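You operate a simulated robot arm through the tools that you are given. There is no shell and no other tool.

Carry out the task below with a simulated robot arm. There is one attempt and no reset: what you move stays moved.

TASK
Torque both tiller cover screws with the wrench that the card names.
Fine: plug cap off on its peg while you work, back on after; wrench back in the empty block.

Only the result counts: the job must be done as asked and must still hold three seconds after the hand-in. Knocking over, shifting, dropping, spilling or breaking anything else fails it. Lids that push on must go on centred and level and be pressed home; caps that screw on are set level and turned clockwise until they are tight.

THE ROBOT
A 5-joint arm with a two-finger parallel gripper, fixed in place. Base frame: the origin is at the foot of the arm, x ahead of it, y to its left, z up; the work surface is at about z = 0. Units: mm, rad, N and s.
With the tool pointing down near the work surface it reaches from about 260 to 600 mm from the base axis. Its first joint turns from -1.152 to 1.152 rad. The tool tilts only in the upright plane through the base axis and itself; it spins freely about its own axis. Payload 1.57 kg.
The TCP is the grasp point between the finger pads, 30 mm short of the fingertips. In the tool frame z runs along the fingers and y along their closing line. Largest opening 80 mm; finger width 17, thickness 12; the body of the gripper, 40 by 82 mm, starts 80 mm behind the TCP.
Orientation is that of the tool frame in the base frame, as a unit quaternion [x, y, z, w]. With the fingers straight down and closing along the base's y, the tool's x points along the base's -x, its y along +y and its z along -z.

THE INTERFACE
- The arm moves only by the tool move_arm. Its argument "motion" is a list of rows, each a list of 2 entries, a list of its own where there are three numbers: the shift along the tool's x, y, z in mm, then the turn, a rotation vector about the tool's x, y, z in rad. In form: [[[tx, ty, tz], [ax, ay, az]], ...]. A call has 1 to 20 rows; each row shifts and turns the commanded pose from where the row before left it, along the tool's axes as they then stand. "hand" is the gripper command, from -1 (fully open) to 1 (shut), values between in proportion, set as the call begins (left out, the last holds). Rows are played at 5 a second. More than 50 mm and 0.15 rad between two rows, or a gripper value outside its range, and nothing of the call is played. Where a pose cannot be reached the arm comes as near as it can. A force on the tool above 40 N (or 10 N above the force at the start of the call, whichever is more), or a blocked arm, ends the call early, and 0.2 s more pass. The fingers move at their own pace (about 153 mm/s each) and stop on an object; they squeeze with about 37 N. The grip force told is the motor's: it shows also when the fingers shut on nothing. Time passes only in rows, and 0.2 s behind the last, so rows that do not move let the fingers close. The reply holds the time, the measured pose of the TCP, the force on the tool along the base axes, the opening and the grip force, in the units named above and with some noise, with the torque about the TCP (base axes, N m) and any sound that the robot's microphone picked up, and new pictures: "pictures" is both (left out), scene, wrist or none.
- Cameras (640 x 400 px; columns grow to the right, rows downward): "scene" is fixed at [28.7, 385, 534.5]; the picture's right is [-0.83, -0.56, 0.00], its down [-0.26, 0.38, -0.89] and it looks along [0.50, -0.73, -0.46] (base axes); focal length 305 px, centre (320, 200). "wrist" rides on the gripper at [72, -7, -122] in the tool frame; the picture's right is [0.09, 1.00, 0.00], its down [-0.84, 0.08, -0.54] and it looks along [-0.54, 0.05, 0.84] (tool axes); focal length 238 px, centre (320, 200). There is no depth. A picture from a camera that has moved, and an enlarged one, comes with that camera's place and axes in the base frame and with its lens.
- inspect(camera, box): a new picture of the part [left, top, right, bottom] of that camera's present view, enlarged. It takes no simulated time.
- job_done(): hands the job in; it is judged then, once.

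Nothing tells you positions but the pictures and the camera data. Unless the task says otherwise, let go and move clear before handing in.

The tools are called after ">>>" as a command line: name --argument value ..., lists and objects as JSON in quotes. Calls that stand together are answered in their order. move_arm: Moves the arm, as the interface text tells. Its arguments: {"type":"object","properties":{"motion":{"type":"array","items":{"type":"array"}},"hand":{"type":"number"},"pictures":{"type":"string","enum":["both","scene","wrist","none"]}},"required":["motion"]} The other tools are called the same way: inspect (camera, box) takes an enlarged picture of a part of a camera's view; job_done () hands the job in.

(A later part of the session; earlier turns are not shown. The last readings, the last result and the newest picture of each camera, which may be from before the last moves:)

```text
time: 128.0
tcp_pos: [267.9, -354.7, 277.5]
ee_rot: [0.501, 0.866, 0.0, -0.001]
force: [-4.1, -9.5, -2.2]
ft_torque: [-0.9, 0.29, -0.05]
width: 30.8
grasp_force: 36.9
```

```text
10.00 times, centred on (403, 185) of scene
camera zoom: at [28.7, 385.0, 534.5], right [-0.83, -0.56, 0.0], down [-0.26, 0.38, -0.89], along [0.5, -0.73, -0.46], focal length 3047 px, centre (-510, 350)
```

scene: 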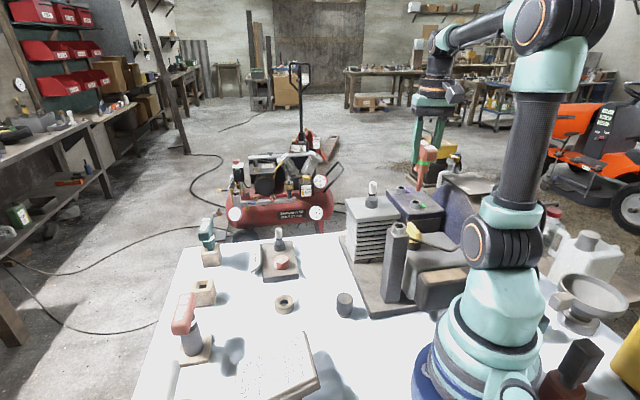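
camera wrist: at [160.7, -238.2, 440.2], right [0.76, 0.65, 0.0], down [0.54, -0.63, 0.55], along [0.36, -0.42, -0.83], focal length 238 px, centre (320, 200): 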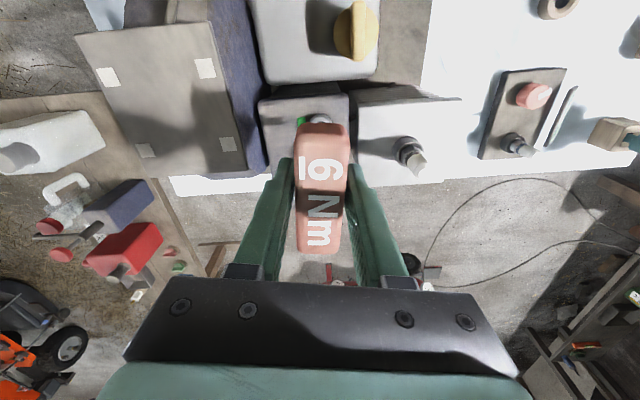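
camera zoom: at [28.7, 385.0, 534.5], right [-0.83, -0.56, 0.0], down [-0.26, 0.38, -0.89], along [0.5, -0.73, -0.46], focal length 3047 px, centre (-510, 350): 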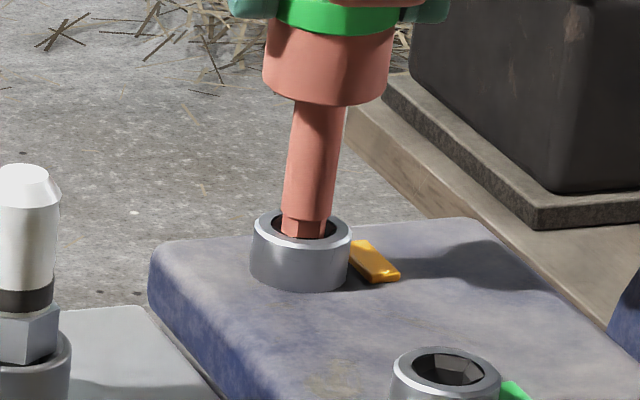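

>>> move_arm --motion '[[[0, -0.2, 0.3], [0, 0, -0.08]], [[0, 0, 0], [0, 0, -0.06]], [[0, 0, 0], [0, 0, 0]]]' --pictures "none"

>>> inspect --camera "scene" --box '[385, 165, 421, 205]'

>>> move_arm --motion '[[[0, 0, 0], [0, 0, 0.06]], [[0, 0, 0], [0, 0, 0.06]], [[0, 0, 0], [0, 0, 0]]]' --pictures "none"

>>> inspect --camera "scene" --box '[385, 165, 421, 205]'

```text
time: 128.8
tcp_pos: [270.1, -354.8, 277.0]
ee_rot: [0.438, 0.899, 0.001, -0.001]
force: [-11.1, -8.5, 1.7]
ft_torque: [-0.75, 0.94, -0.05]
width: 31.1
grasp_force: 37.4
```

```text
10.00 times, centred on (403, 185) of scene
camera zoom: at [28.6, 385.0, 534.5], right [-0.83, -0.56, 0.0], down [-0.26, 0.38, -0.89], along [0.5, -0.73, -0.46], focal length 3047 px, centre (-510, 350)
```

zoom: 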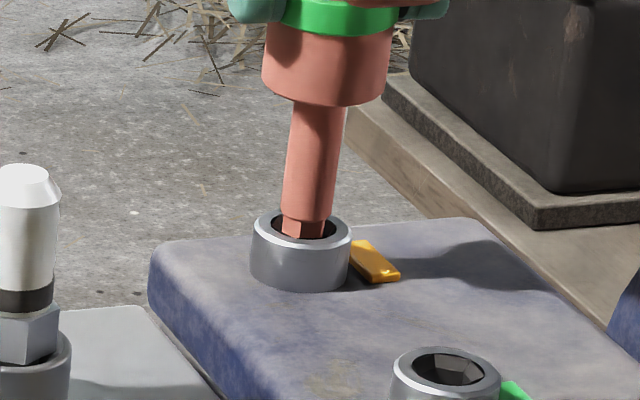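

```text
time: 129.6
tcp_pos: [268.6, -354.1, 277.8]
ee_rot: [0.491, 0.871, 0.0, 0.0]
force: [-1.1, 0.0, -2.4]
ft_torque: [-0.03, -0.06, -0.03]
width: 31.0
grasp_force: 37.2
```

```text
10.00 times, centred on (403, 185) of scene
camera zoom: at [28.7, 385.0, 534.5], right [-0.83, -0.56, 0.0], down [-0.26, 0.38, -0.89], along [0.5, -0.73, -0.46], focal length 3047 px, centre (-510, 350)
```

zoom: 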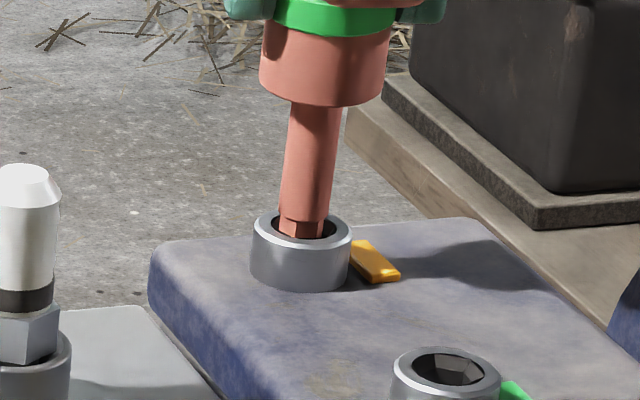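

Now clockwise in 0.04 rad steps to green.

>>> move_arm --motion '[[[0, 0, 0], [0, 0, 0.04]], [[0, 0, 0], [0, 0, 0.04]], [[0, 0, 0], [0, 0, 0]]]' --pictures "none"

>>> inspect --camera "scene" --box '[385, 165, 421, 205]'

>>> move_arm --motion '[[[0, 0, 0], [0, 0, 0.04]], [[0, 0, 0], [0, 0, 0]]]' --pictures "none"

>>> inspect --camera "scene" --box '[385, 165, 421, 205]'

```text
time: 130.4
tcp_pos: [268.6, -354.3, 277.4]
ee_rot: [0.525, 0.851, 0.0, -0.001]
force: [0.6, 0.4, -1.9]
ft_torque: [0.14, 0.04, 0.04]
width: 30.7
grasp_force: 37.5
```

```text
10.00 times, centred on (403, 185) of scene
camera zoom: at [28.7, 385.0, 534.5], right [-0.83, -0.56, 0.0], down [-0.26, 0.38, -0.89], along [0.5, -0.73, -0.46], focal length 3047 px, centre (-510, 350)
```

zoom: 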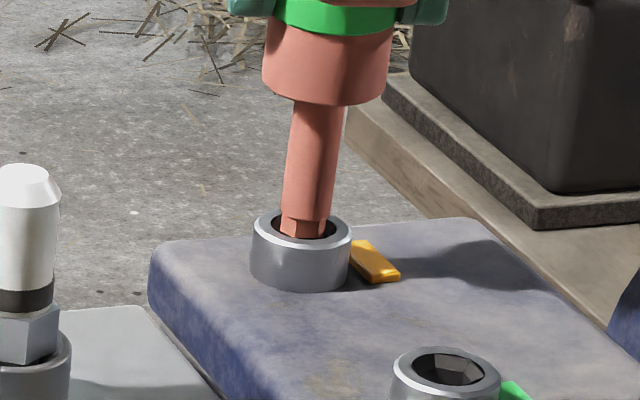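

```text
time: 131.0
tcp_pos: [268.8, -355.1, 278.0]
ee_rot: [0.543, 0.84, 0.0, -0.002]
force: [-0.9, 2.8, -1.0]
ft_torque: [0.21, 0.14, -0.02]
width: 30.6
grasp_force: 37.0
```

```text
10.00 times, centred on (403, 185) of scene
camera zoom: at [28.7, 385.0, 534.5], right [-0.83, -0.56, 0.0], down [-0.26, 0.38, -0.89], along [0.5, -0.73, -0.46], focal length 3047 px, centre (-510, 350)
```

zoom: 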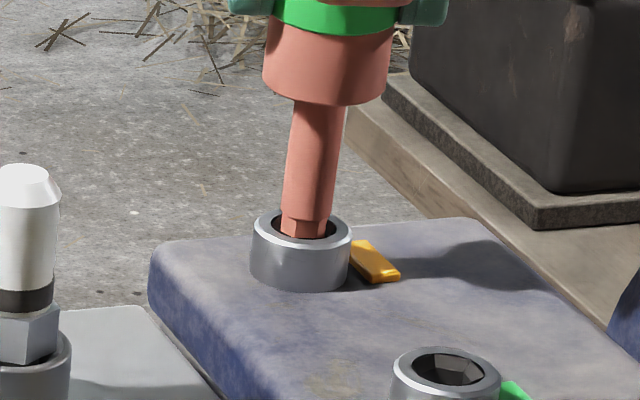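

>>> move_arm --motion '[[[0, 0, 0], [0, 0, 0.04]], [[0, 0, 0], [0, 0, 0]]]' --pictures "none"

>>> inspect --camera "scene" --box '[385, 165, 421, 205]'

>>> move_arm --motion '[[[0, 0, 0], [0, 0, 0.04]], [[0, 0, 0], [0, 0, 0]]]' --pictures "none"

>>> inspect --camera "scene" --box '[385, 165, 421, 205]'

```text
time: 131.6
tcp_pos: [269.0, -355.6, 277.5]
ee_rot: [0.559, 0.829, 0.001, 0.0]
force: [1.0, 4.0, -0.9]
ft_torque: [0.46, -0.05, 0.03]
width: 31.0
grasp_force: 36.5
```

```text
10.00 times, centred on (403, 185) of scene
camera zoom: at [28.7, 385.0, 534.5], right [-0.83, -0.56, 0.0], down [-0.26, 0.38, -0.89], along [0.5, -0.73, -0.46], focal length 3047 px, centre (-510, 350)
```

zoom: 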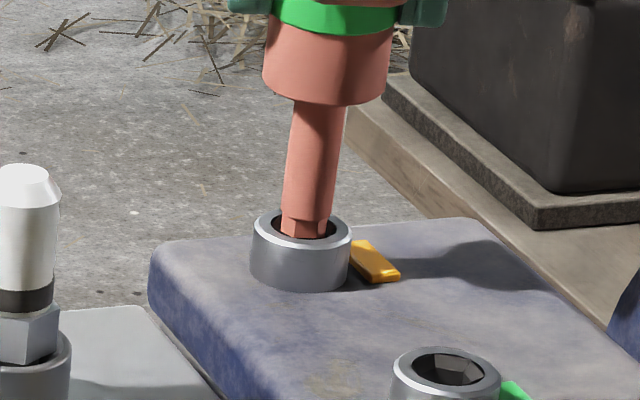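

```text
time: 132.2
tcp_pos: [269.8, -353.3, 277.5]
ee_rot: [0.576, 0.818, 0.0, 0.0]
force: [2.1, 3.7, -4.0]
ft_torque: [0.33, -0.17, 0.04]
width: 30.6
grasp_force: 37.4
```

```text
10.00 times, centred on (403, 185) of scene
camera zoom: at [28.7, 385.0, 534.5], right [-0.83, -0.56, 0.0], down [-0.26, 0.38, -0.89], along [0.5, -0.73, -0.46], focal length 3047 px, centre (-510, 350)
```

zoom: 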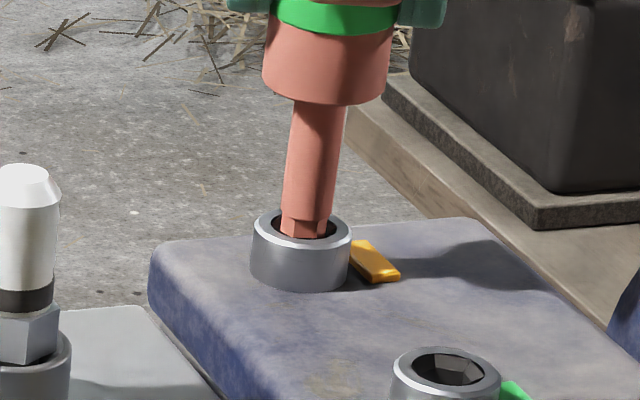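

>>> move_arm --motion '[[[0, 0, 0.3], [0, 0, 0.04]], [[0, 0, 0], [0, 0, 0]]]' --pictures "none"

>>> inspect --camera "scene" --box '[385, 165, 421, 205]'

>>> move_arm --motion '[[[0, 0, 0], [0, 0, 0.03]], [[0, 0, 0], [0, 0, 0]]]' --pictures "none"

>>> inspect --camera "scene" --box '[385, 165, 421, 205]'

>>> move_arm --motion '[[[0, 0, 0], [0, 0, 0.03]], [[0, 0, 0], [0, 0, 0]]]' --pictures "none"

>>> inspect --camera "scene" --box '[385, 165, 421, 205]'

```text
time: 132.8
tcp_pos: [269.2, -355.2, 277.1]
ee_rot: [0.592, 0.806, 0.001, 0.0]
force: [3.1, 4.5, -0.7]
ft_torque: [0.49, -0.38, 0.01]
width: 30.8
grasp_force: 36.7
```

```text
10.00 times, centred on (403, 185) of scene
camera zoom: at [28.7, 385.0, 534.5], right [-0.83, -0.56, 0.0], down [-0.26, 0.38, -0.89], along [0.5, -0.73, -0.46], focal length 3047 px, centre (-510, 350)
```

zoom: 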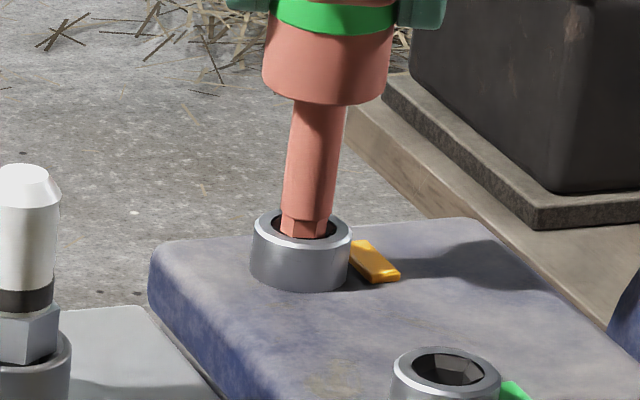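

```text
time: 133.4
tcp_pos: [268.7, -354.9, 277.6]
ee_rot: [0.604, 0.797, 0.0, 0.0]
force: [4.1, 4.9, 3.1]
ft_torque: [0.48, -0.45, 0.04]
width: 30.6
grasp_force: 37.0
```

```text
10.00 times, centred on (403, 185) of scene
camera zoom: at [28.6, 385.1, 534.5], right [-0.83, -0.56, 0.0], down [-0.26, 0.38, -0.89], along [0.5, -0.73, -0.46], focal length 3047 px, centre (-510, 350)
```

zoom: 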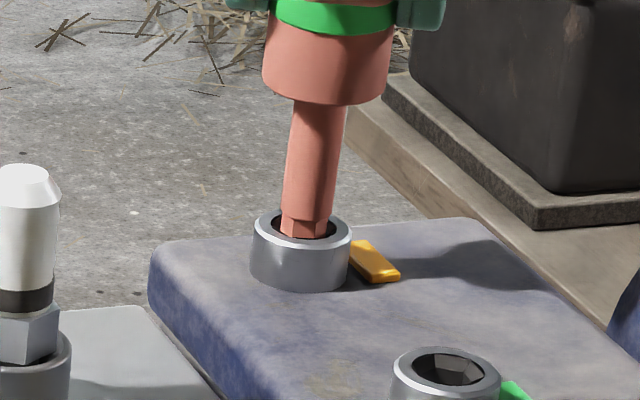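

```text
time: 134.0
tcp_pos: [269.7, -355.5, 277.8]
ee_rot: [0.616, 0.787, 0.0, 0.0]
force: [5.4, 4.7, 3.4]
ft_torque: [0.43, -0.52, 0.03]
width: 30.7
grasp_force: 36.5
```

```text
10.00 times, centred on (403, 185) of scene
camera zoom: at [28.6, 385.1, 534.5], right [-0.83, -0.56, 0.0], down [-0.26, 0.38, -0.89], along [0.5, -0.73, -0.46], focal length 3047 px, centre (-510, 350)
```

zoom: 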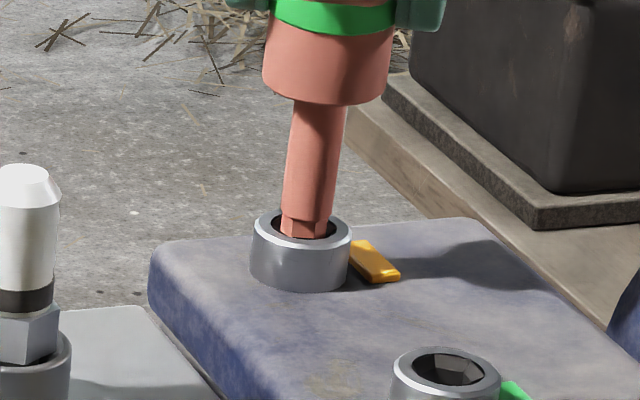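

>>> move_arm --motion '[[[0, 0, 0], [0, 0, 0.03]], [[0, 0, 0], [0, 0, 0]]]' --pictures "none"

>>> inspect --camera "scene" --box '[385, 165, 421, 205]'

>>> move_arm --motion '[[[0, 0, 0], [0, 0, 0.03]], [[0, 0, 0], [0, 0, 0]]]' --pictures "none"

>>> inspect --camera "scene" --box '[385, 165, 421, 205]'

>>> move_arm --motion '[[[0, 0, 0], [0, 0, 0.03]], [[0, 0, 0], [0, 0, 0]]]' --pictures "none"

>>> inspect --camera "scene" --box '[385, 165, 421, 205]'

```text
time: 134.6
tcp_pos: [270.2, -354.9, 277.8]
ee_rot: [0.628, 0.778, 0.0, 0.0]
force: [5.9, 3.7, 2.3]
ft_torque: [0.3, -0.58, 0.01]
width: 30.7
grasp_force: 37.5
```

```text
10.00 times, centred on (403, 185) of scene
camera zoom: at [28.7, 385.1, 534.5], right [-0.83, -0.56, 0.0], down [-0.26, 0.38, -0.89], along [0.5, -0.73, -0.46], focal length 3047 px, centre (-510, 350)
```

zoom: 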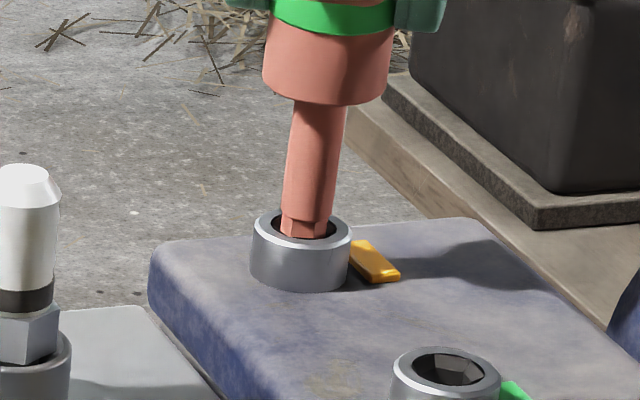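

```text
time: 135.2
tcp_pos: [271.1, -356.5, 277.3]
ee_rot: [0.64, 0.769, -0.001, 0.0]
force: [7.7, 2.1, 0.1]
ft_torque: [0.16, -0.7, 0.1]
width: 31.0
grasp_force: 36.8
```

```text
10.00 times, centred on (403, 185) of scene
camera zoom: at [28.7, 385.0, 534.5], right [-0.83, -0.56, 0.0], down [-0.26, 0.38, -0.89], along [0.5, -0.73, -0.46], focal length 3047 px, centre (-510, 350)
```

zoom: 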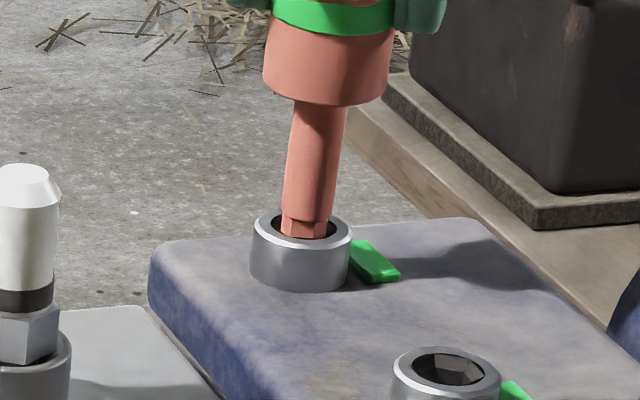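

```text
time: 135.8
tcp_pos: [269.8, -355.6, 277.5]
ee_rot: [0.651, 0.759, 0.0, 0.0]
force: [8.9, 0.5, 0.1]
ft_torque: [0.01, -0.81, 0.07]
width: 30.8
grasp_force: 36.6
```

```text
10.00 times, centred on (403, 185) of scene
camera zoom: at [28.7, 385.0, 534.5], right [-0.83, -0.56, 0.0], down [-0.26, 0.38, -0.89], along [0.5, -0.73, -0.46], focal length 3047 px, centre (-510, 350)
```

zoom: 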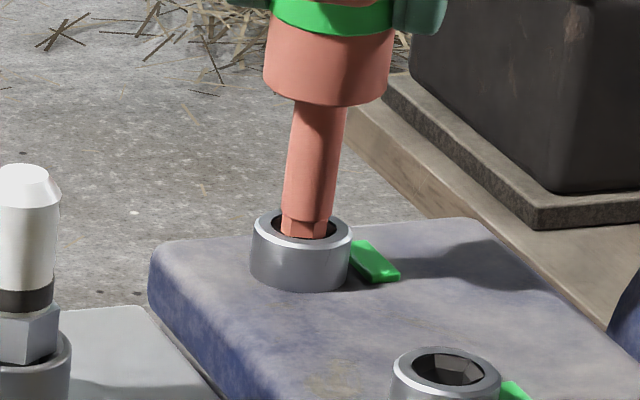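

A is green, and one small step past entry, like B. I'll lift straight out and check both tabs.

>>> move_arm --motion '[[[0, 0.3, 0], [0, 0, 0]], [[0, 0, -3], [0, 0, 0]], [[0, 0, -5], [0, 0, 0]], [[0, 0, -8], [0, 0, 0]], [[0, 0, -15], [0, 0, 0]], [[0, 0, -20], [0, 0, 0]], [[0, 0, 0], [0, 0, 0]]]'

>>> inspect --camera "scene" --box '[380, 130, 440, 210]'

>>> inspect --camera "wrist" --box '[220, 20, 420, 260]'

```text
time: 137.4
tcp_pos: [270.5, -354.9, 329.4]
ee_rot: [0.651, 0.759, 0.001, 0.0]
force: [1.3, -0.6, -3.0]
ft_torque: [-0.03, -0.02, -0.02]
width: 30.8
grasp_force: 36.8
camera wrist: at [252.8, -283.1, 450.7], right [0.97, 0.24, 0.0], down [0.21, -0.82, 0.54], along [0.13, -0.52, -0.84], focal length 238 px, centre (320, 200)
```

scene: 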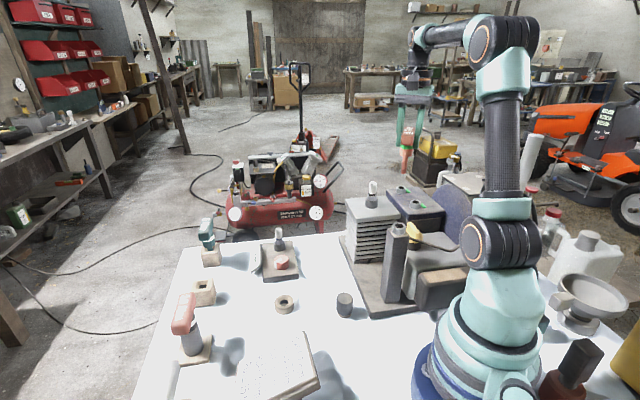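
wrist: 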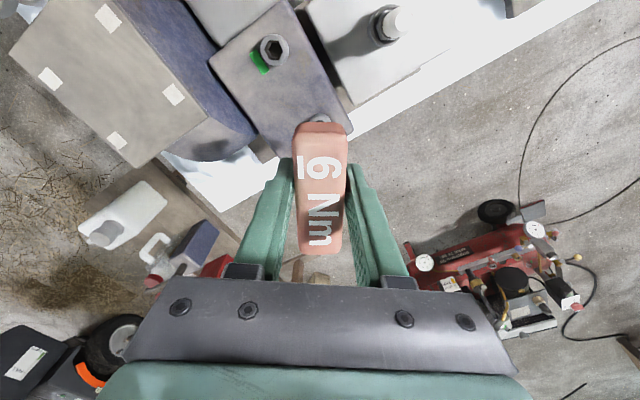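

```text
5.00 times, centred on (410, 170) of scene
camera zoom: at [28.7, 385.0, 534.5], right [-0.83, -0.56, 0.0], down [-0.26, 0.38, -0.89], along [0.5, -0.73, -0.46], focal length 1523 px, centre (-130, 350)
```

zoom: 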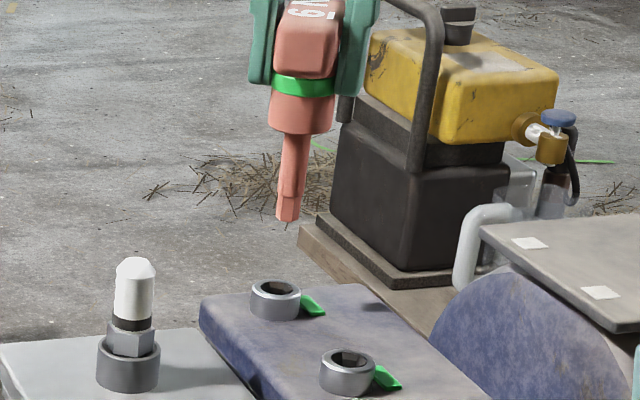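

```text
1.67 times, centred on (320, 140) of wrist
camera zoom: at [252.8, -283.1, 450.7], right [0.97, 0.24, 0.0], down [0.21, -0.82, 0.54], along [0.13, -0.52, -0.84], focal length 397 px, centre (320, 300)
```

zoom: 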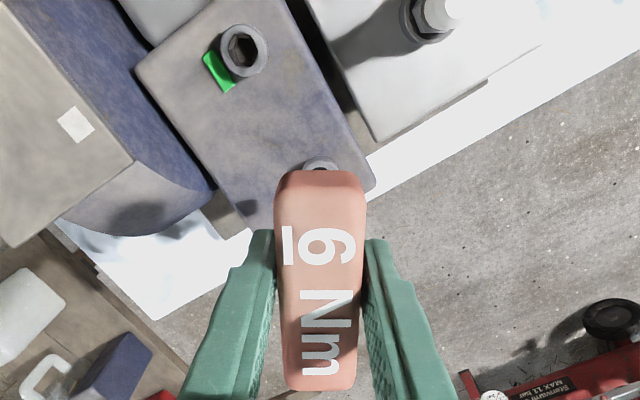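

Both tabs are green. Next the wrench goes back to its block, so I'll carry it over clear of everything and turn it to its original orientation.

>>> move_arm --motion '[[[20.2, 41.1, 0], [0, 0, 0]], [[20.2, 41.1, 0], [0, 0, 0]], [[20.2, 41.1, 0], [0, 0, 0]], [[20.2, 41.1, 0], [0, 0, 0]], [[36.5, 20.3, 0], [0, 0, 0]], [[36.5, 20.3, 0], [0, 0, 0]], [[36.5, 20.3, 0], [0, 0, 0]], [[36.5, 20.3, 0], [0, 0, 0]], [[36.5, 20.3, 0], [0, 0, 0]], [[36.5, 20.3, 0], [0, 0, 0]], [[36.5, 20.3, 0], [0, 0, 0]], [[36.5, 20.3, 0], [0, 0, 0]], [[36.5, 20.3, 0], [0, 0, 0]], [[0, 0, 0], [0, 0, -0.145]], [[0, 0, 0], [0, 0, -0.145]], [[0, 0, 0], [0, 0, -0.145]], [[0, 0, 0], [0, 0, -0.145]], [[0, 0, 0], [0, 0, 0]], [[0, 0, 0], [0, 0, 0]]]'

>>> inspect --camera "wrist" --box '[220, 60, 420, 260]'

>>> inspect --camera "scene" --box '[150, 100, 270, 310]'

```text
time: 141.4
tcp_pos: [536.5, 100.1, 322.4]
ee_rot: [0.407, 0.914, 0.0, 0.0]
force: [0.1, -1.0, -2.5]
ft_torque: [0.0, 0.03, 0.03]
width: 30.8
grasp_force: 37.0
out of reach, approached as far as the arm can: row 13
camera wrist: at [485.4, 151.0, 444.5], right [0.68, 0.74, 0.0], down [0.62, -0.57, 0.54], along [0.4, -0.37, -0.84], focal length 238 px, centre (320, 200)
```

scene: 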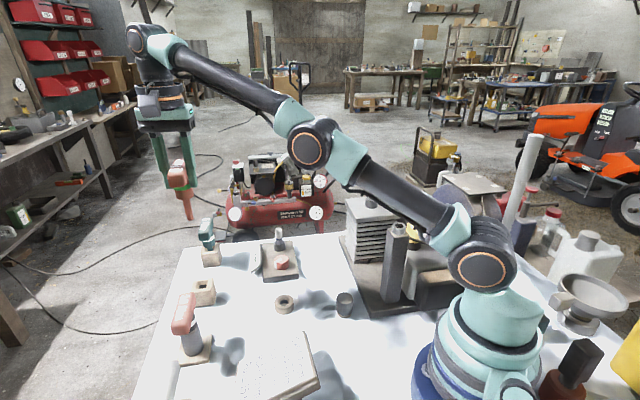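
wrist: 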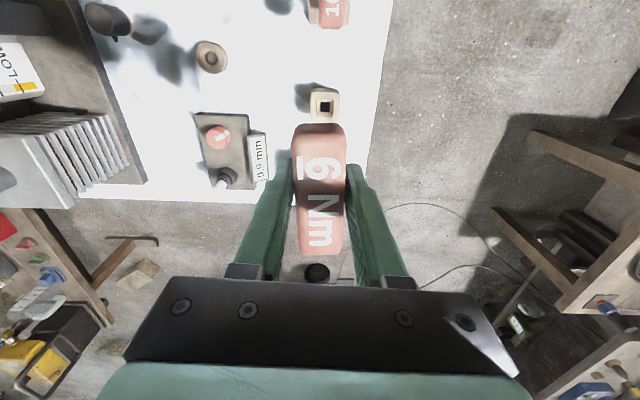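

```text
2.00 times, centred on (320, 160) of wrist
camera zoom: at [485.4, 151.0, 444.5], right [0.68, 0.74, 0.0], down [0.62, -0.57, 0.54], along [0.4, -0.37, -0.84], focal length 477 px, centre (320, 280)
```

zoom: 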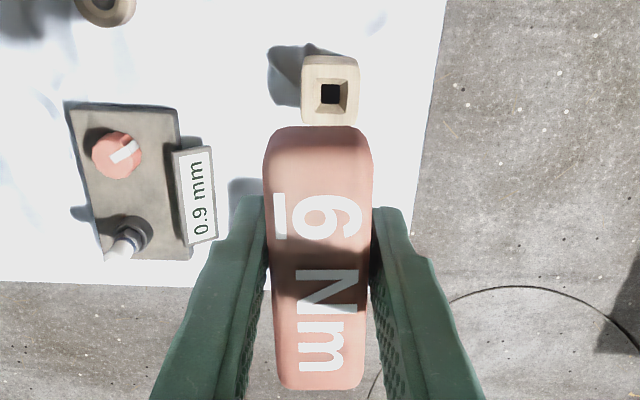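

```text
1.90 times, centred on (210, 205) of scene
camera zoom: at [28.7, 385.0, 534.5], right [-0.83, -0.56, 0.0], down [-0.26, 0.38, -0.89], along [0.5, -0.73, -0.46], focal length 580 px, centre (530, 190)
```

zoom: 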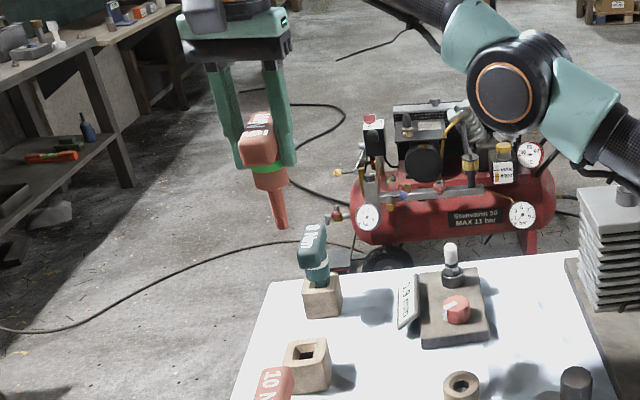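

The empty block's hole is at about (551,101). I'll come down above it with the wrench and check alignment.

>>> move_arm --motion '[[[0, 0, 40], [0, 0, 0]], [[0, 0, 40], [0, 0, 0]], [[-8.3, 11.6, 35], [0, 0, 0]], [[0, 0, 30], [0, 0, 0]], [[0, 0, 0], [0, 0, 0]], [[0, 0, 0], [0, 0, 0]]]'

>>> inspect --camera "wrist" --box '[220, 60, 420, 260]'

>>> inspect --camera "scene" --box '[160, 200, 250, 315]'

```text
time: 142.8
tcp_pos: [551.4, 102.2, 177.8]
ee_rot: [0.407, 0.913, 0.001, -0.001]
force: [-0.4, 0.1, -1.8]
ft_torque: [0.02, 0.01, 0.01]
width: 30.8
grasp_force: 36.8
camera wrist: at [499.2, 153.8, 299.4], right [0.68, 0.74, 0.0], down [0.62, -0.57, 0.54], along [0.4, -0.37, -0.84], focal length 238 px, centre (320, 200)
```

scene: 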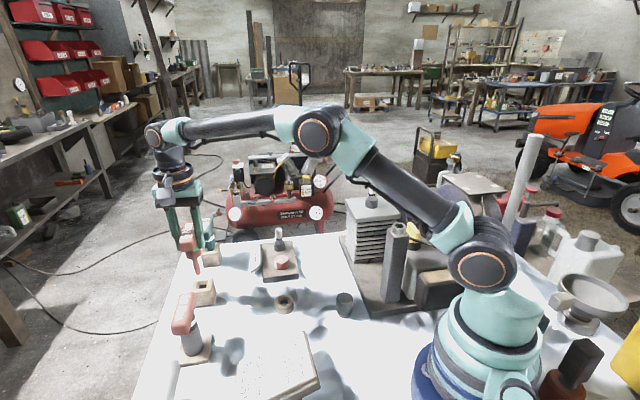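
wrist: 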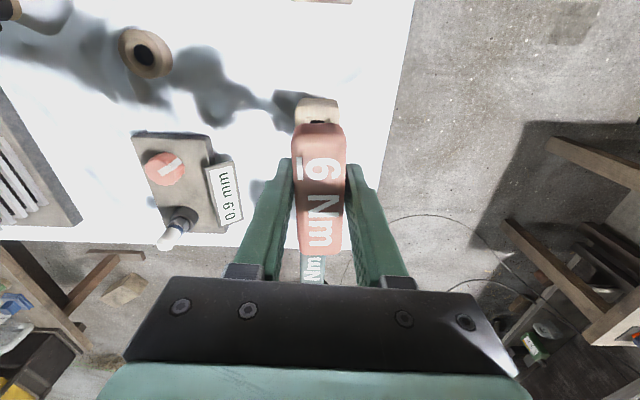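

```text
2.00 times, centred on (320, 160) of wrist
camera zoom: at [499.2, 153.8, 299.4], right [0.68, 0.74, 0.0], down [0.62, -0.57, 0.54], along [0.4, -0.37, -0.84], focal length 477 px, centre (320, 280)
```

zoom: 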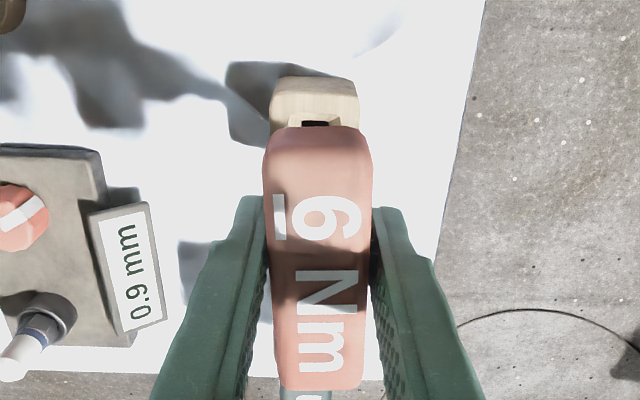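

```text
3.48 times, centred on (205, 258) of scene
camera zoom: at [28.7, 385.0, 534.5], right [-0.83, -0.56, 0.0], down [-0.26, 0.38, -0.89], along [0.5, -0.73, -0.46], focal length 1060 px, centre (720, 0)
```

zoom: 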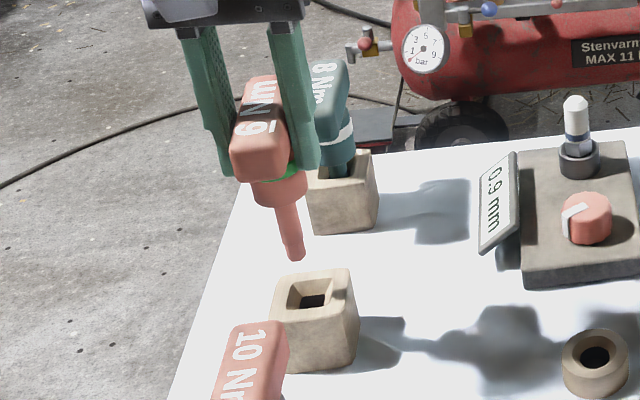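

>>> inspect --camera "scene" --box '[180, 235, 225, 290]'

>>> inspect --camera "wrist" --box '[280, 85, 360, 135]'

```text
7.27 times, centred on (202, 262) of scene
camera zoom: at [28.7, 385.0, 534.5], right [-0.83, -0.56, 0.0], down [-0.26, 0.38, -0.89], along [0.5, -0.73, -0.46], focal length 2216 px, centre (1174, -254)
```

zoom: 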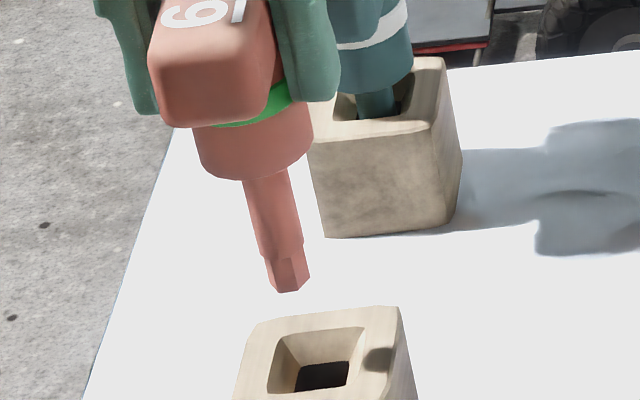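

```text
8.00 times, centred on (320, 110) of wrist
camera zoom: at [499.2, 153.8, 299.4], right [0.68, 0.74, 0.0], down [0.62, -0.57, 0.54], along [0.4, -0.37, -0.84], focal length 1907 px, centre (320, 920)
```

zoom: 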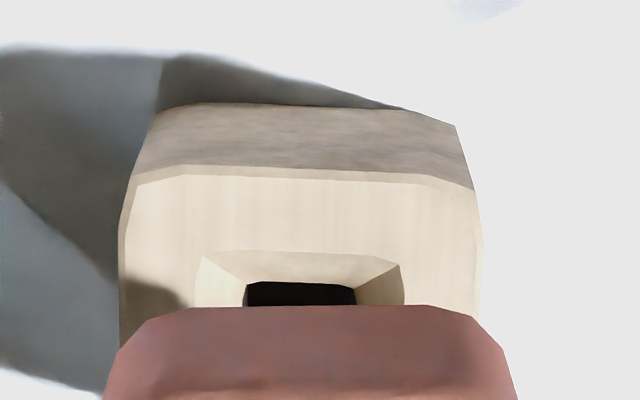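

The tip needs about 1.5 mm of correction, and the funnel is wide. I'll shift and lower gently into the hole.

>>> move_arm --motion '[[[-0.5, -1.7, 8], [0, 0, 0]], [[0, 0, 8], [0, 0, 0]], [[0, 0, 6], [0, 0, 0]], [[0, 0, 5], [0, 0, 0]], [[0, 0, 4], [0, 0, 0]], [[0, 0, 0], [0, 0, 0]]]' --pictures "none"

>>> inspect --camera "scene" --box '[180, 235, 225, 310]'

```text
time: 144.2
tcp_pos: [550.8, 100.5, 146.5]
ee_rot: [0.407, 0.913, 0.0, 0.0]
force: [-0.2, 0.2, -0.8]
ft_torque: [0.01, -0.02, 0.02]
width: 30.6
grasp_force: 37.0
```

```text
5.33 times, centred on (202, 272) of scene
camera zoom: at [28.7, 385.0, 534.5], right [-0.83, -0.56, 0.0], down [-0.26, 0.38, -0.89], along [0.5, -0.73, -0.46], focal length 1625 px, centre (947, -187)
```

zoom: 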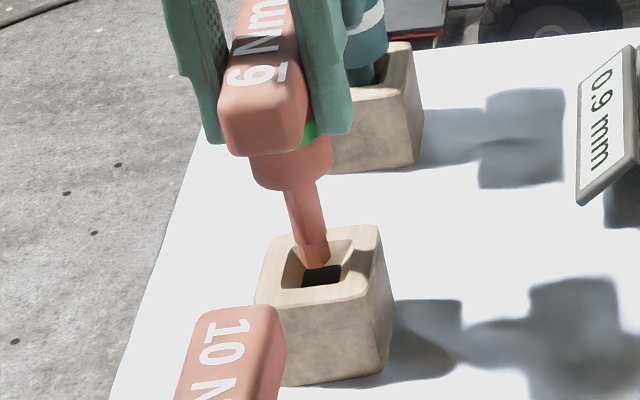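

>>> move_arm --motion '[[[0, 0, 3], [0, 0, 0]], [[0, 0, 3], [0, 0, 0]], [[0, 0, 3], [0, 0, 0]], [[0, 0, 3], [0, 0, 0]], [[0, 0, 0], [0, 0, 0]]]' --pictures "none"

>>> inspect --camera "scene" --box '[180, 235, 225, 310]'

```text
time: 145.4
tcp_pos: [551.4, 100.7, 135.6]
ee_rot: [0.407, 0.913, -0.001, 0.0]
force: [-0.2, -0.2, -1.6]
ft_torque: [-0.02, -0.02, -0.01]
width: 30.5
grasp_force: 37.3
```

```text
5.33 times, centred on (202, 272) of scene
camera zoom: at [28.7, 385.0, 534.5], right [-0.83, -0.56, 0.0], down [-0.26, 0.38, -0.89], along [0.5, -0.73, -0.46], focal length 1625 px, centre (947, -187)
```

zoom: 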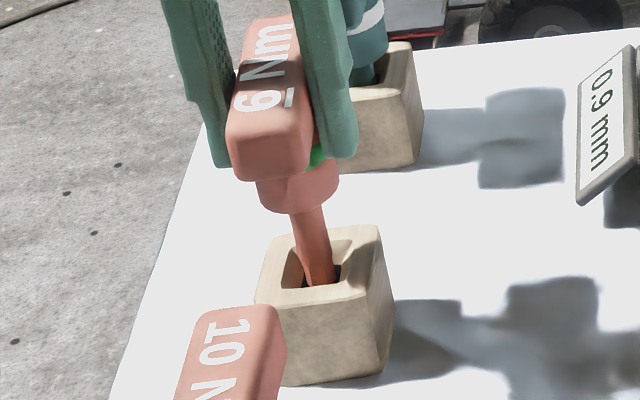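

It's going into the hole freely. I'll keep lowering.

>>> move_arm --motion '[[[0, 0, 4], [0, 0, 0]], [[0, 0, 4], [0, 0, 0]], [[0, 0, 4], [0, 0, 0]], [[0, 0, 4], [0, 0, 0]], [[0, 0, 3], [0, 0, 0]], [[0, 0, 0], [0, 0, 0]]]' --pictures "none"

>>> inspect --camera "scene" --box '[180, 235, 225, 310]'

```text
time: 146.3
tcp_pos: [551.3, 101.1, 125.0]
ee_rot: [0.405, 0.914, 0.0, 0.0]
force: [-2.1, 1.2, 4.0]
ft_torque: [0.03, 0.15, -0.02]
width: 30.9
grasp_force: 37.2
stopped in row 4: the force on the tool passed its limit at 45 N (the readings are from after the stop); the commanded pose is now the measured one
```

```text
5.33 times, centred on (202, 272) of scene
camera zoom: at [28.6, 385.0, 534.5], right [-0.83, -0.56, 0.0], down [-0.26, 0.38, -0.89], along [0.5, -0.73, -0.46], focal length 1625 px, centre (947, -187)
```

zoom: 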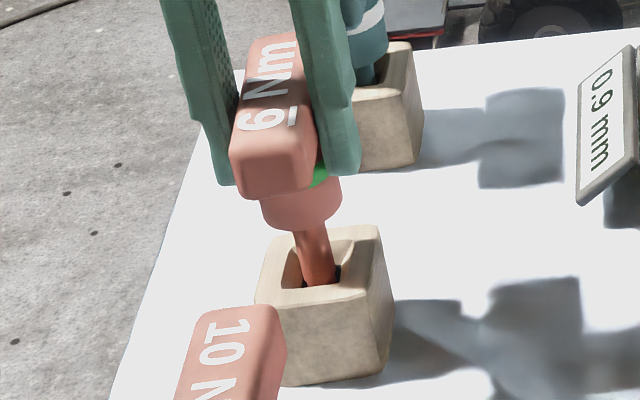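

The shoulder is catching the inner rim on the +x side. I'll lift 2 mm, shift -1 mm in x, and lower again.

>>> move_arm --motion '[[[0, 0, -3], [0, 0, 0]], [[0.5, -0.8, 0], [0, 0, 0]], [[0, 0, 0], [0, 0, 0]], [[0, 0, 3], [0, 0, 0]], [[0, 0, 2], [0, 0, 0]], [[0, 0, 1], [0, 0, 0]], [[0, 0, 0], [0, 0, 0]]]' --pictures "none"

>>> inspect --camera "scene" --box '[180, 235, 225, 310]'

```text
time: 147.9
tcp_pos: [551.2, 101.2, 123.5]
ee_rot: [0.406, 0.914, 0.001, 0.001]
force: [-6.6, 2.1, 6.8]
ft_torque: [-0.16, -0.38, -0.01]
width: 30.7
grasp_force: 36.8
```

```text
5.33 times, centred on (202, 272) of scene
camera zoom: at [28.5, 385.0, 534.6], right [-0.83, -0.56, 0.0], down [-0.26, 0.38, -0.89], along [0.5, -0.73, -0.46], focal length 1625 px, centre (947, -187)
```

zoom: 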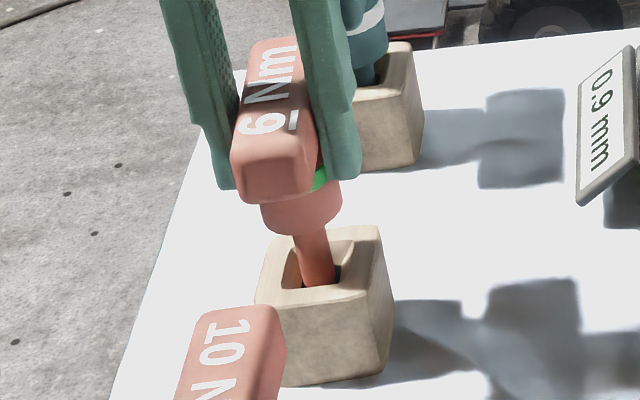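

>>> move_arm --motion '[[[0, 0, -3], [0, 0, 0]], [[0.8, -0.9, 0], [0, 0, 0]], [[0, 0, 0], [0, 0, 0]], [[0, 0, 2], [0, 0, 0]], [[0, 0, 2], [0, 0, 0]], [[0, 0, 1.5], [0, 0, 0]], [[0, 0, 0], [0, 0, 0]]]' --pictures "none"

>>> inspect --camera "scene" --box '[180, 235, 225, 310]'

>>> inspect --camera "wrist" --box '[220, 80, 420, 260]'

```text
time: 149.6
tcp_pos: [549.5, 101.6, 118.1]
ee_rot: [0.406, 0.914, 0.0, 0.0]
force: [-0.5, 0.1, -2.5]
ft_torque: [-0.04, 0.0, 0.02]
width: 30.6
grasp_force: 36.5
```

```text
5.33 times, centred on (202, 272) of scene
camera zoom: at [28.7, 385.0, 534.5], right [-0.83, -0.56, 0.0], down [-0.26, 0.38, -0.89], along [0.5, -0.73, -0.46], focal length 1625 px, centre (947, -187)
```

zoom: 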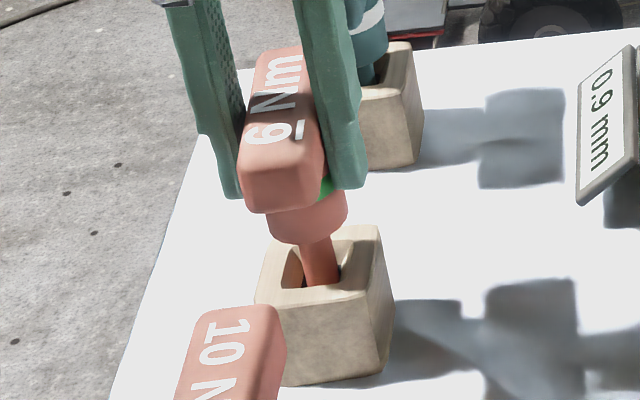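

```text
2.22 times, centred on (320, 170) of wrist
camera zoom: at [496.1, 151.6, 241.2], right [0.68, 0.74, 0.0], down [0.62, -0.57, 0.54], along [0.4, -0.37, -0.84], focal length 530 px, centre (320, 267)
```

zoom: 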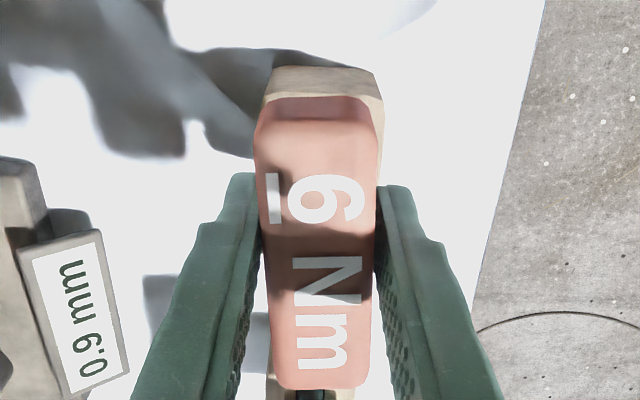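

It is past the rim now. I'll lower to the bottom.

>>> move_arm --motion '[[[0, 0, 3], [0, 0, 0]], [[0, 0, 2], [0, 0, 0]], [[0, 0, 2], [0, 0, 0]], [[0, 0, 1.5], [0, 0, 0]], [[0, 0, 0], [0, 0, 0]]]' --pictures "none"

>>> inspect --camera "scene" --box '[180, 235, 225, 310]'

```text
time: 150.8
tcp_pos: [548.1, 100.9, 111.0]
ee_rot: [0.405, 0.914, 0.0, -0.001]
force: [0.7, -0.7, -2.5]
ft_torque: [0.01, 0.02, 0.0]
width: 30.9
grasp_force: 36.8
```

```text
5.33 times, centred on (202, 272) of scene
camera zoom: at [28.7, 385.0, 534.5], right [-0.83, -0.56, 0.0], down [-0.26, 0.38, -0.89], along [0.5, -0.73, -0.46], focal length 1625 px, centre (947, -187)
```

zoom: 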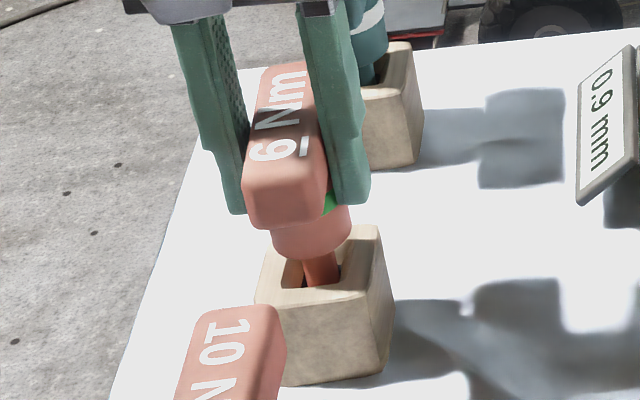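

>>> move_arm --motion '[[[0, 0, 1.5], [0, 0, 0]], [[0, 0, 1.5], [0, 0, 0]], [[0, 0, 1], [0, 0, 0]], [[0, 0, 0], [0, 0, 0]]]' --pictures "none"

>>> inspect --camera "scene" --box '[180, 235, 225, 310]'

```text
time: 151.8
tcp_pos: [548.4, 100.6, 105.8]
ee_rot: [0.406, 0.914, -0.001, 0.0]
force: [-3.0, 0.0, 0.5]
ft_torque: [0.01, 0.22, 0.01]
width: 31.0
grasp_force: 36.7
```

```text
5.33 times, centred on (202, 272) of scene
camera zoom: at [28.6, 385.0, 534.5], right [-0.83, -0.56, 0.0], down [-0.26, 0.38, -0.89], along [0.5, -0.73, -0.46], focal length 1625 px, centre (947, -187)
```

zoom: 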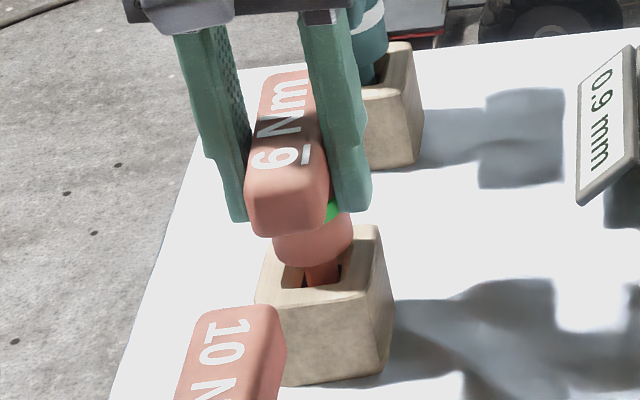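

The wrench sits at its original height. I'll release it and rise.

>>> move_arm --motion '[[[0, 0, 0], [0, 0, 0]], [[0, 0, 0], [0, 0, 0]], [[0, 0, 0], [0, 0, 0]]]' --hand 0.1 --pictures "none"

>>> inspect --camera "scene" --box '[180, 235, 225, 310]'

>>> move_arm --motion '[[[0, 0, 0], [0, 0, 0]], [[0, 0, 0], [0, 0, 0]], [[0, 0, -10], [0, 0, 0]], [[0, 0, -25], [0, 0, 0]], [[0, 0, -30], [0, 0, 0]], [[0, 0, -40], [0, 0, 0]], [[0, 0, 0], [0, 0, 0]]]' --hand -1

>>> inspect --camera "scene" --box '[160, 200, 260, 320]'

```text
time: 152.6
tcp_pos: [548.3, 100.8, 107.0]
ee_rot: [0.406, 0.914, 0.0, 0.0]
force: [-0.2, -0.3, 0.2]
ft_torque: [0.03, 0.0, -0.04]
width: 36.0
grasp_force: 0.0
```

```text
5.33 times, centred on (202, 272) of scene
camera zoom: at [28.7, 385.0, 534.5], right [-0.83, -0.56, 0.0], down [-0.26, 0.38, -0.89], along [0.5, -0.73, -0.46], focal length 1625 px, centre (947, -187)
```

zoom: 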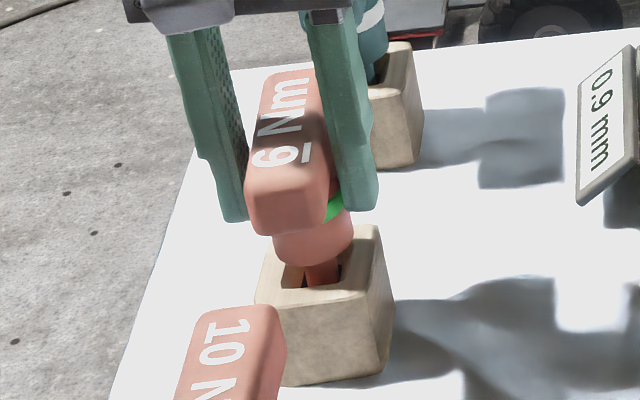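

```text
time: 154.2
tcp_pos: [548.2, 101.1, 213.2]
ee_rot: [0.405, 0.914, 0.0, 0.0]
force: [-0.2, 0.5, 0.0]
ft_torque: [0.01, 0.02, -0.01]
width: 80.1
grasp_force: 0.0
camera wrist: at [496.1, 151.8, 334.7], right [0.68, 0.74, 0.0], down [0.62, -0.57, 0.54], along [0.4, -0.37, -0.84], focal length 238 px, centre (320, 200)
```

scene: 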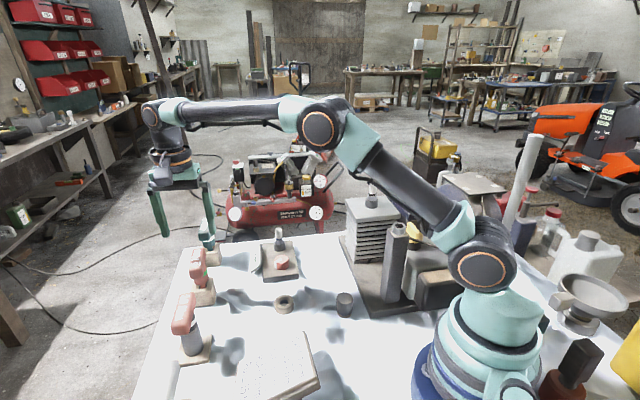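
wrist: 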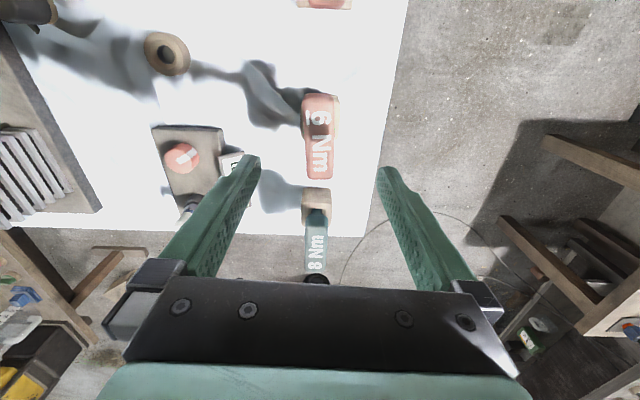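

```text
3.33 times, centred on (210, 260) of scene
camera zoom: at [28.7, 385.0, 534.5], right [-0.83, -0.56, 0.0], down [-0.26, 0.38, -0.89], along [0.5, -0.73, -0.46], focal length 1016 px, centre (687, 0)
```

zoom: 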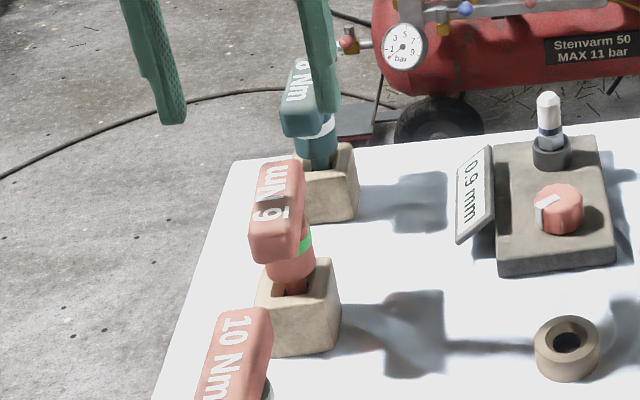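

The wrench is back in its block and standing. Now I'll go and get the plug cap from its peg.

>>> move_arm --motion '[[[0, 0, -30], [0, 0, 0]], [[10.45, -38.9, 0], [0, 0, 0]], [[10.45, -38.9, 0], [0, 0, 0]], [[10.45, -38.9, 0], [0, 0, 0]], [[10.45, -38.9, 0], [0, 0, 0]], [[10.45, -38.9, 0], [0, 0, 0]], [[10.45, -38.9, 0], [0, 0, 0]], [[10.45, -38.9, 0], [0, 0, 0]], [[10.45, -38.9, 0], [0, 0, 0]], [[0, 0, 0], [0, 0, 0.133]], [[0, 0, 0], [0, 0, 0.133]], [[0, 0, 0], [0, 0, 0.133]], [[0, 0, 0], [0, 0, 0.133]], [[0, 0, 0], [0, 0, 0.133]], [[0, 0, 40], [0, 0, 0]], [[0, 0, 40], [0, 0, 0]], [[0, 0, 40], [0, 0, 0]], [[0, 0, 0], [0, 0, 0]], [[0, 0, 0], [0, 0, 0]]]' --hand -1

>>> inspect --camera "wrist" --box '[240, 100, 400, 220]'

>>> inspect --camera "scene" --box '[300, 200, 400, 330]'

```text
time: 158.2
tcp_pos: [263.1, -46.1, 120.9]
ee_rot: [0.681, 0.732, 0.001, 0.0]
force: [-0.5, -0.3, 0.1]
ft_torque: [-0.03, -0.01, 0.03]
width: 79.9
grasp_force: 0.1
camera wrist: at [251.9, 26.9, 243.1], right [0.99, 0.16, 0.0], down [0.13, -0.83, 0.54], along [0.09, -0.54, -0.84], focal length 238 px, centre (320, 200)
```

scene: 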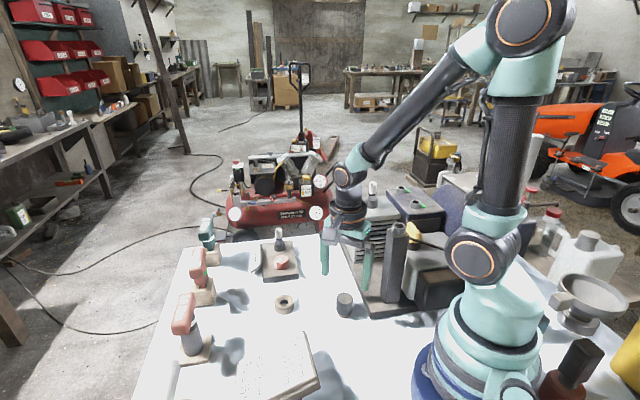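
wrist: 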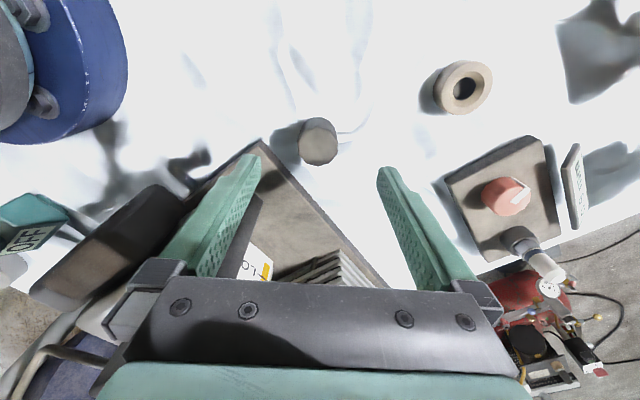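

```text
3.33 times, centred on (320, 160) of wrist
camera zoom: at [251.9, 26.9, 243.1], right [0.99, 0.16, 0.0], down [0.13, -0.83, 0.54], along [0.09, -0.54, -0.84], focal length 794 px, centre (320, 333)
```

zoom: 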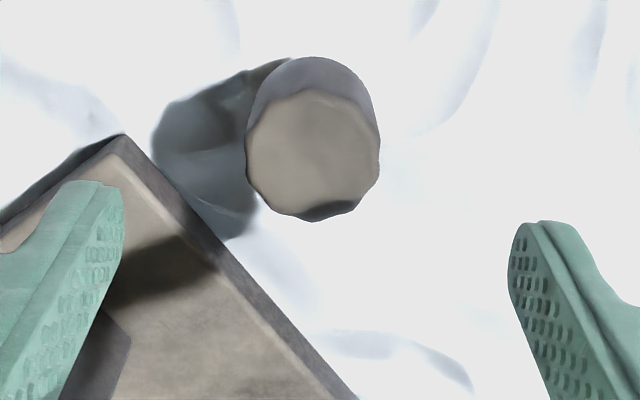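

```text
3.08 times, centred on (350, 265) of scene
camera zoom: at [28.7, 385.0, 534.5], right [-0.83, -0.56, 0.0], down [-0.26, 0.38, -0.89], along [0.5, -0.73, -0.46], focal length 937 px, centre (228, 0)
```

zoom: 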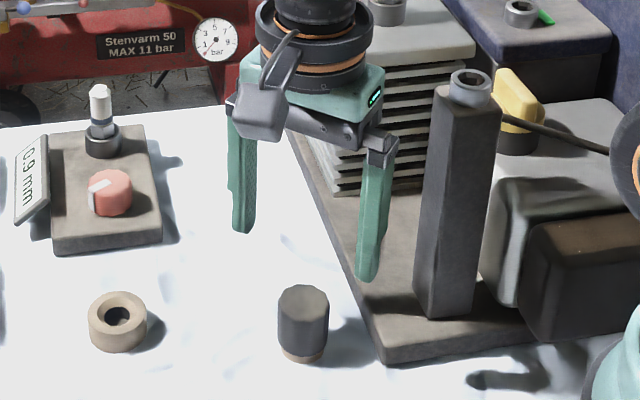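

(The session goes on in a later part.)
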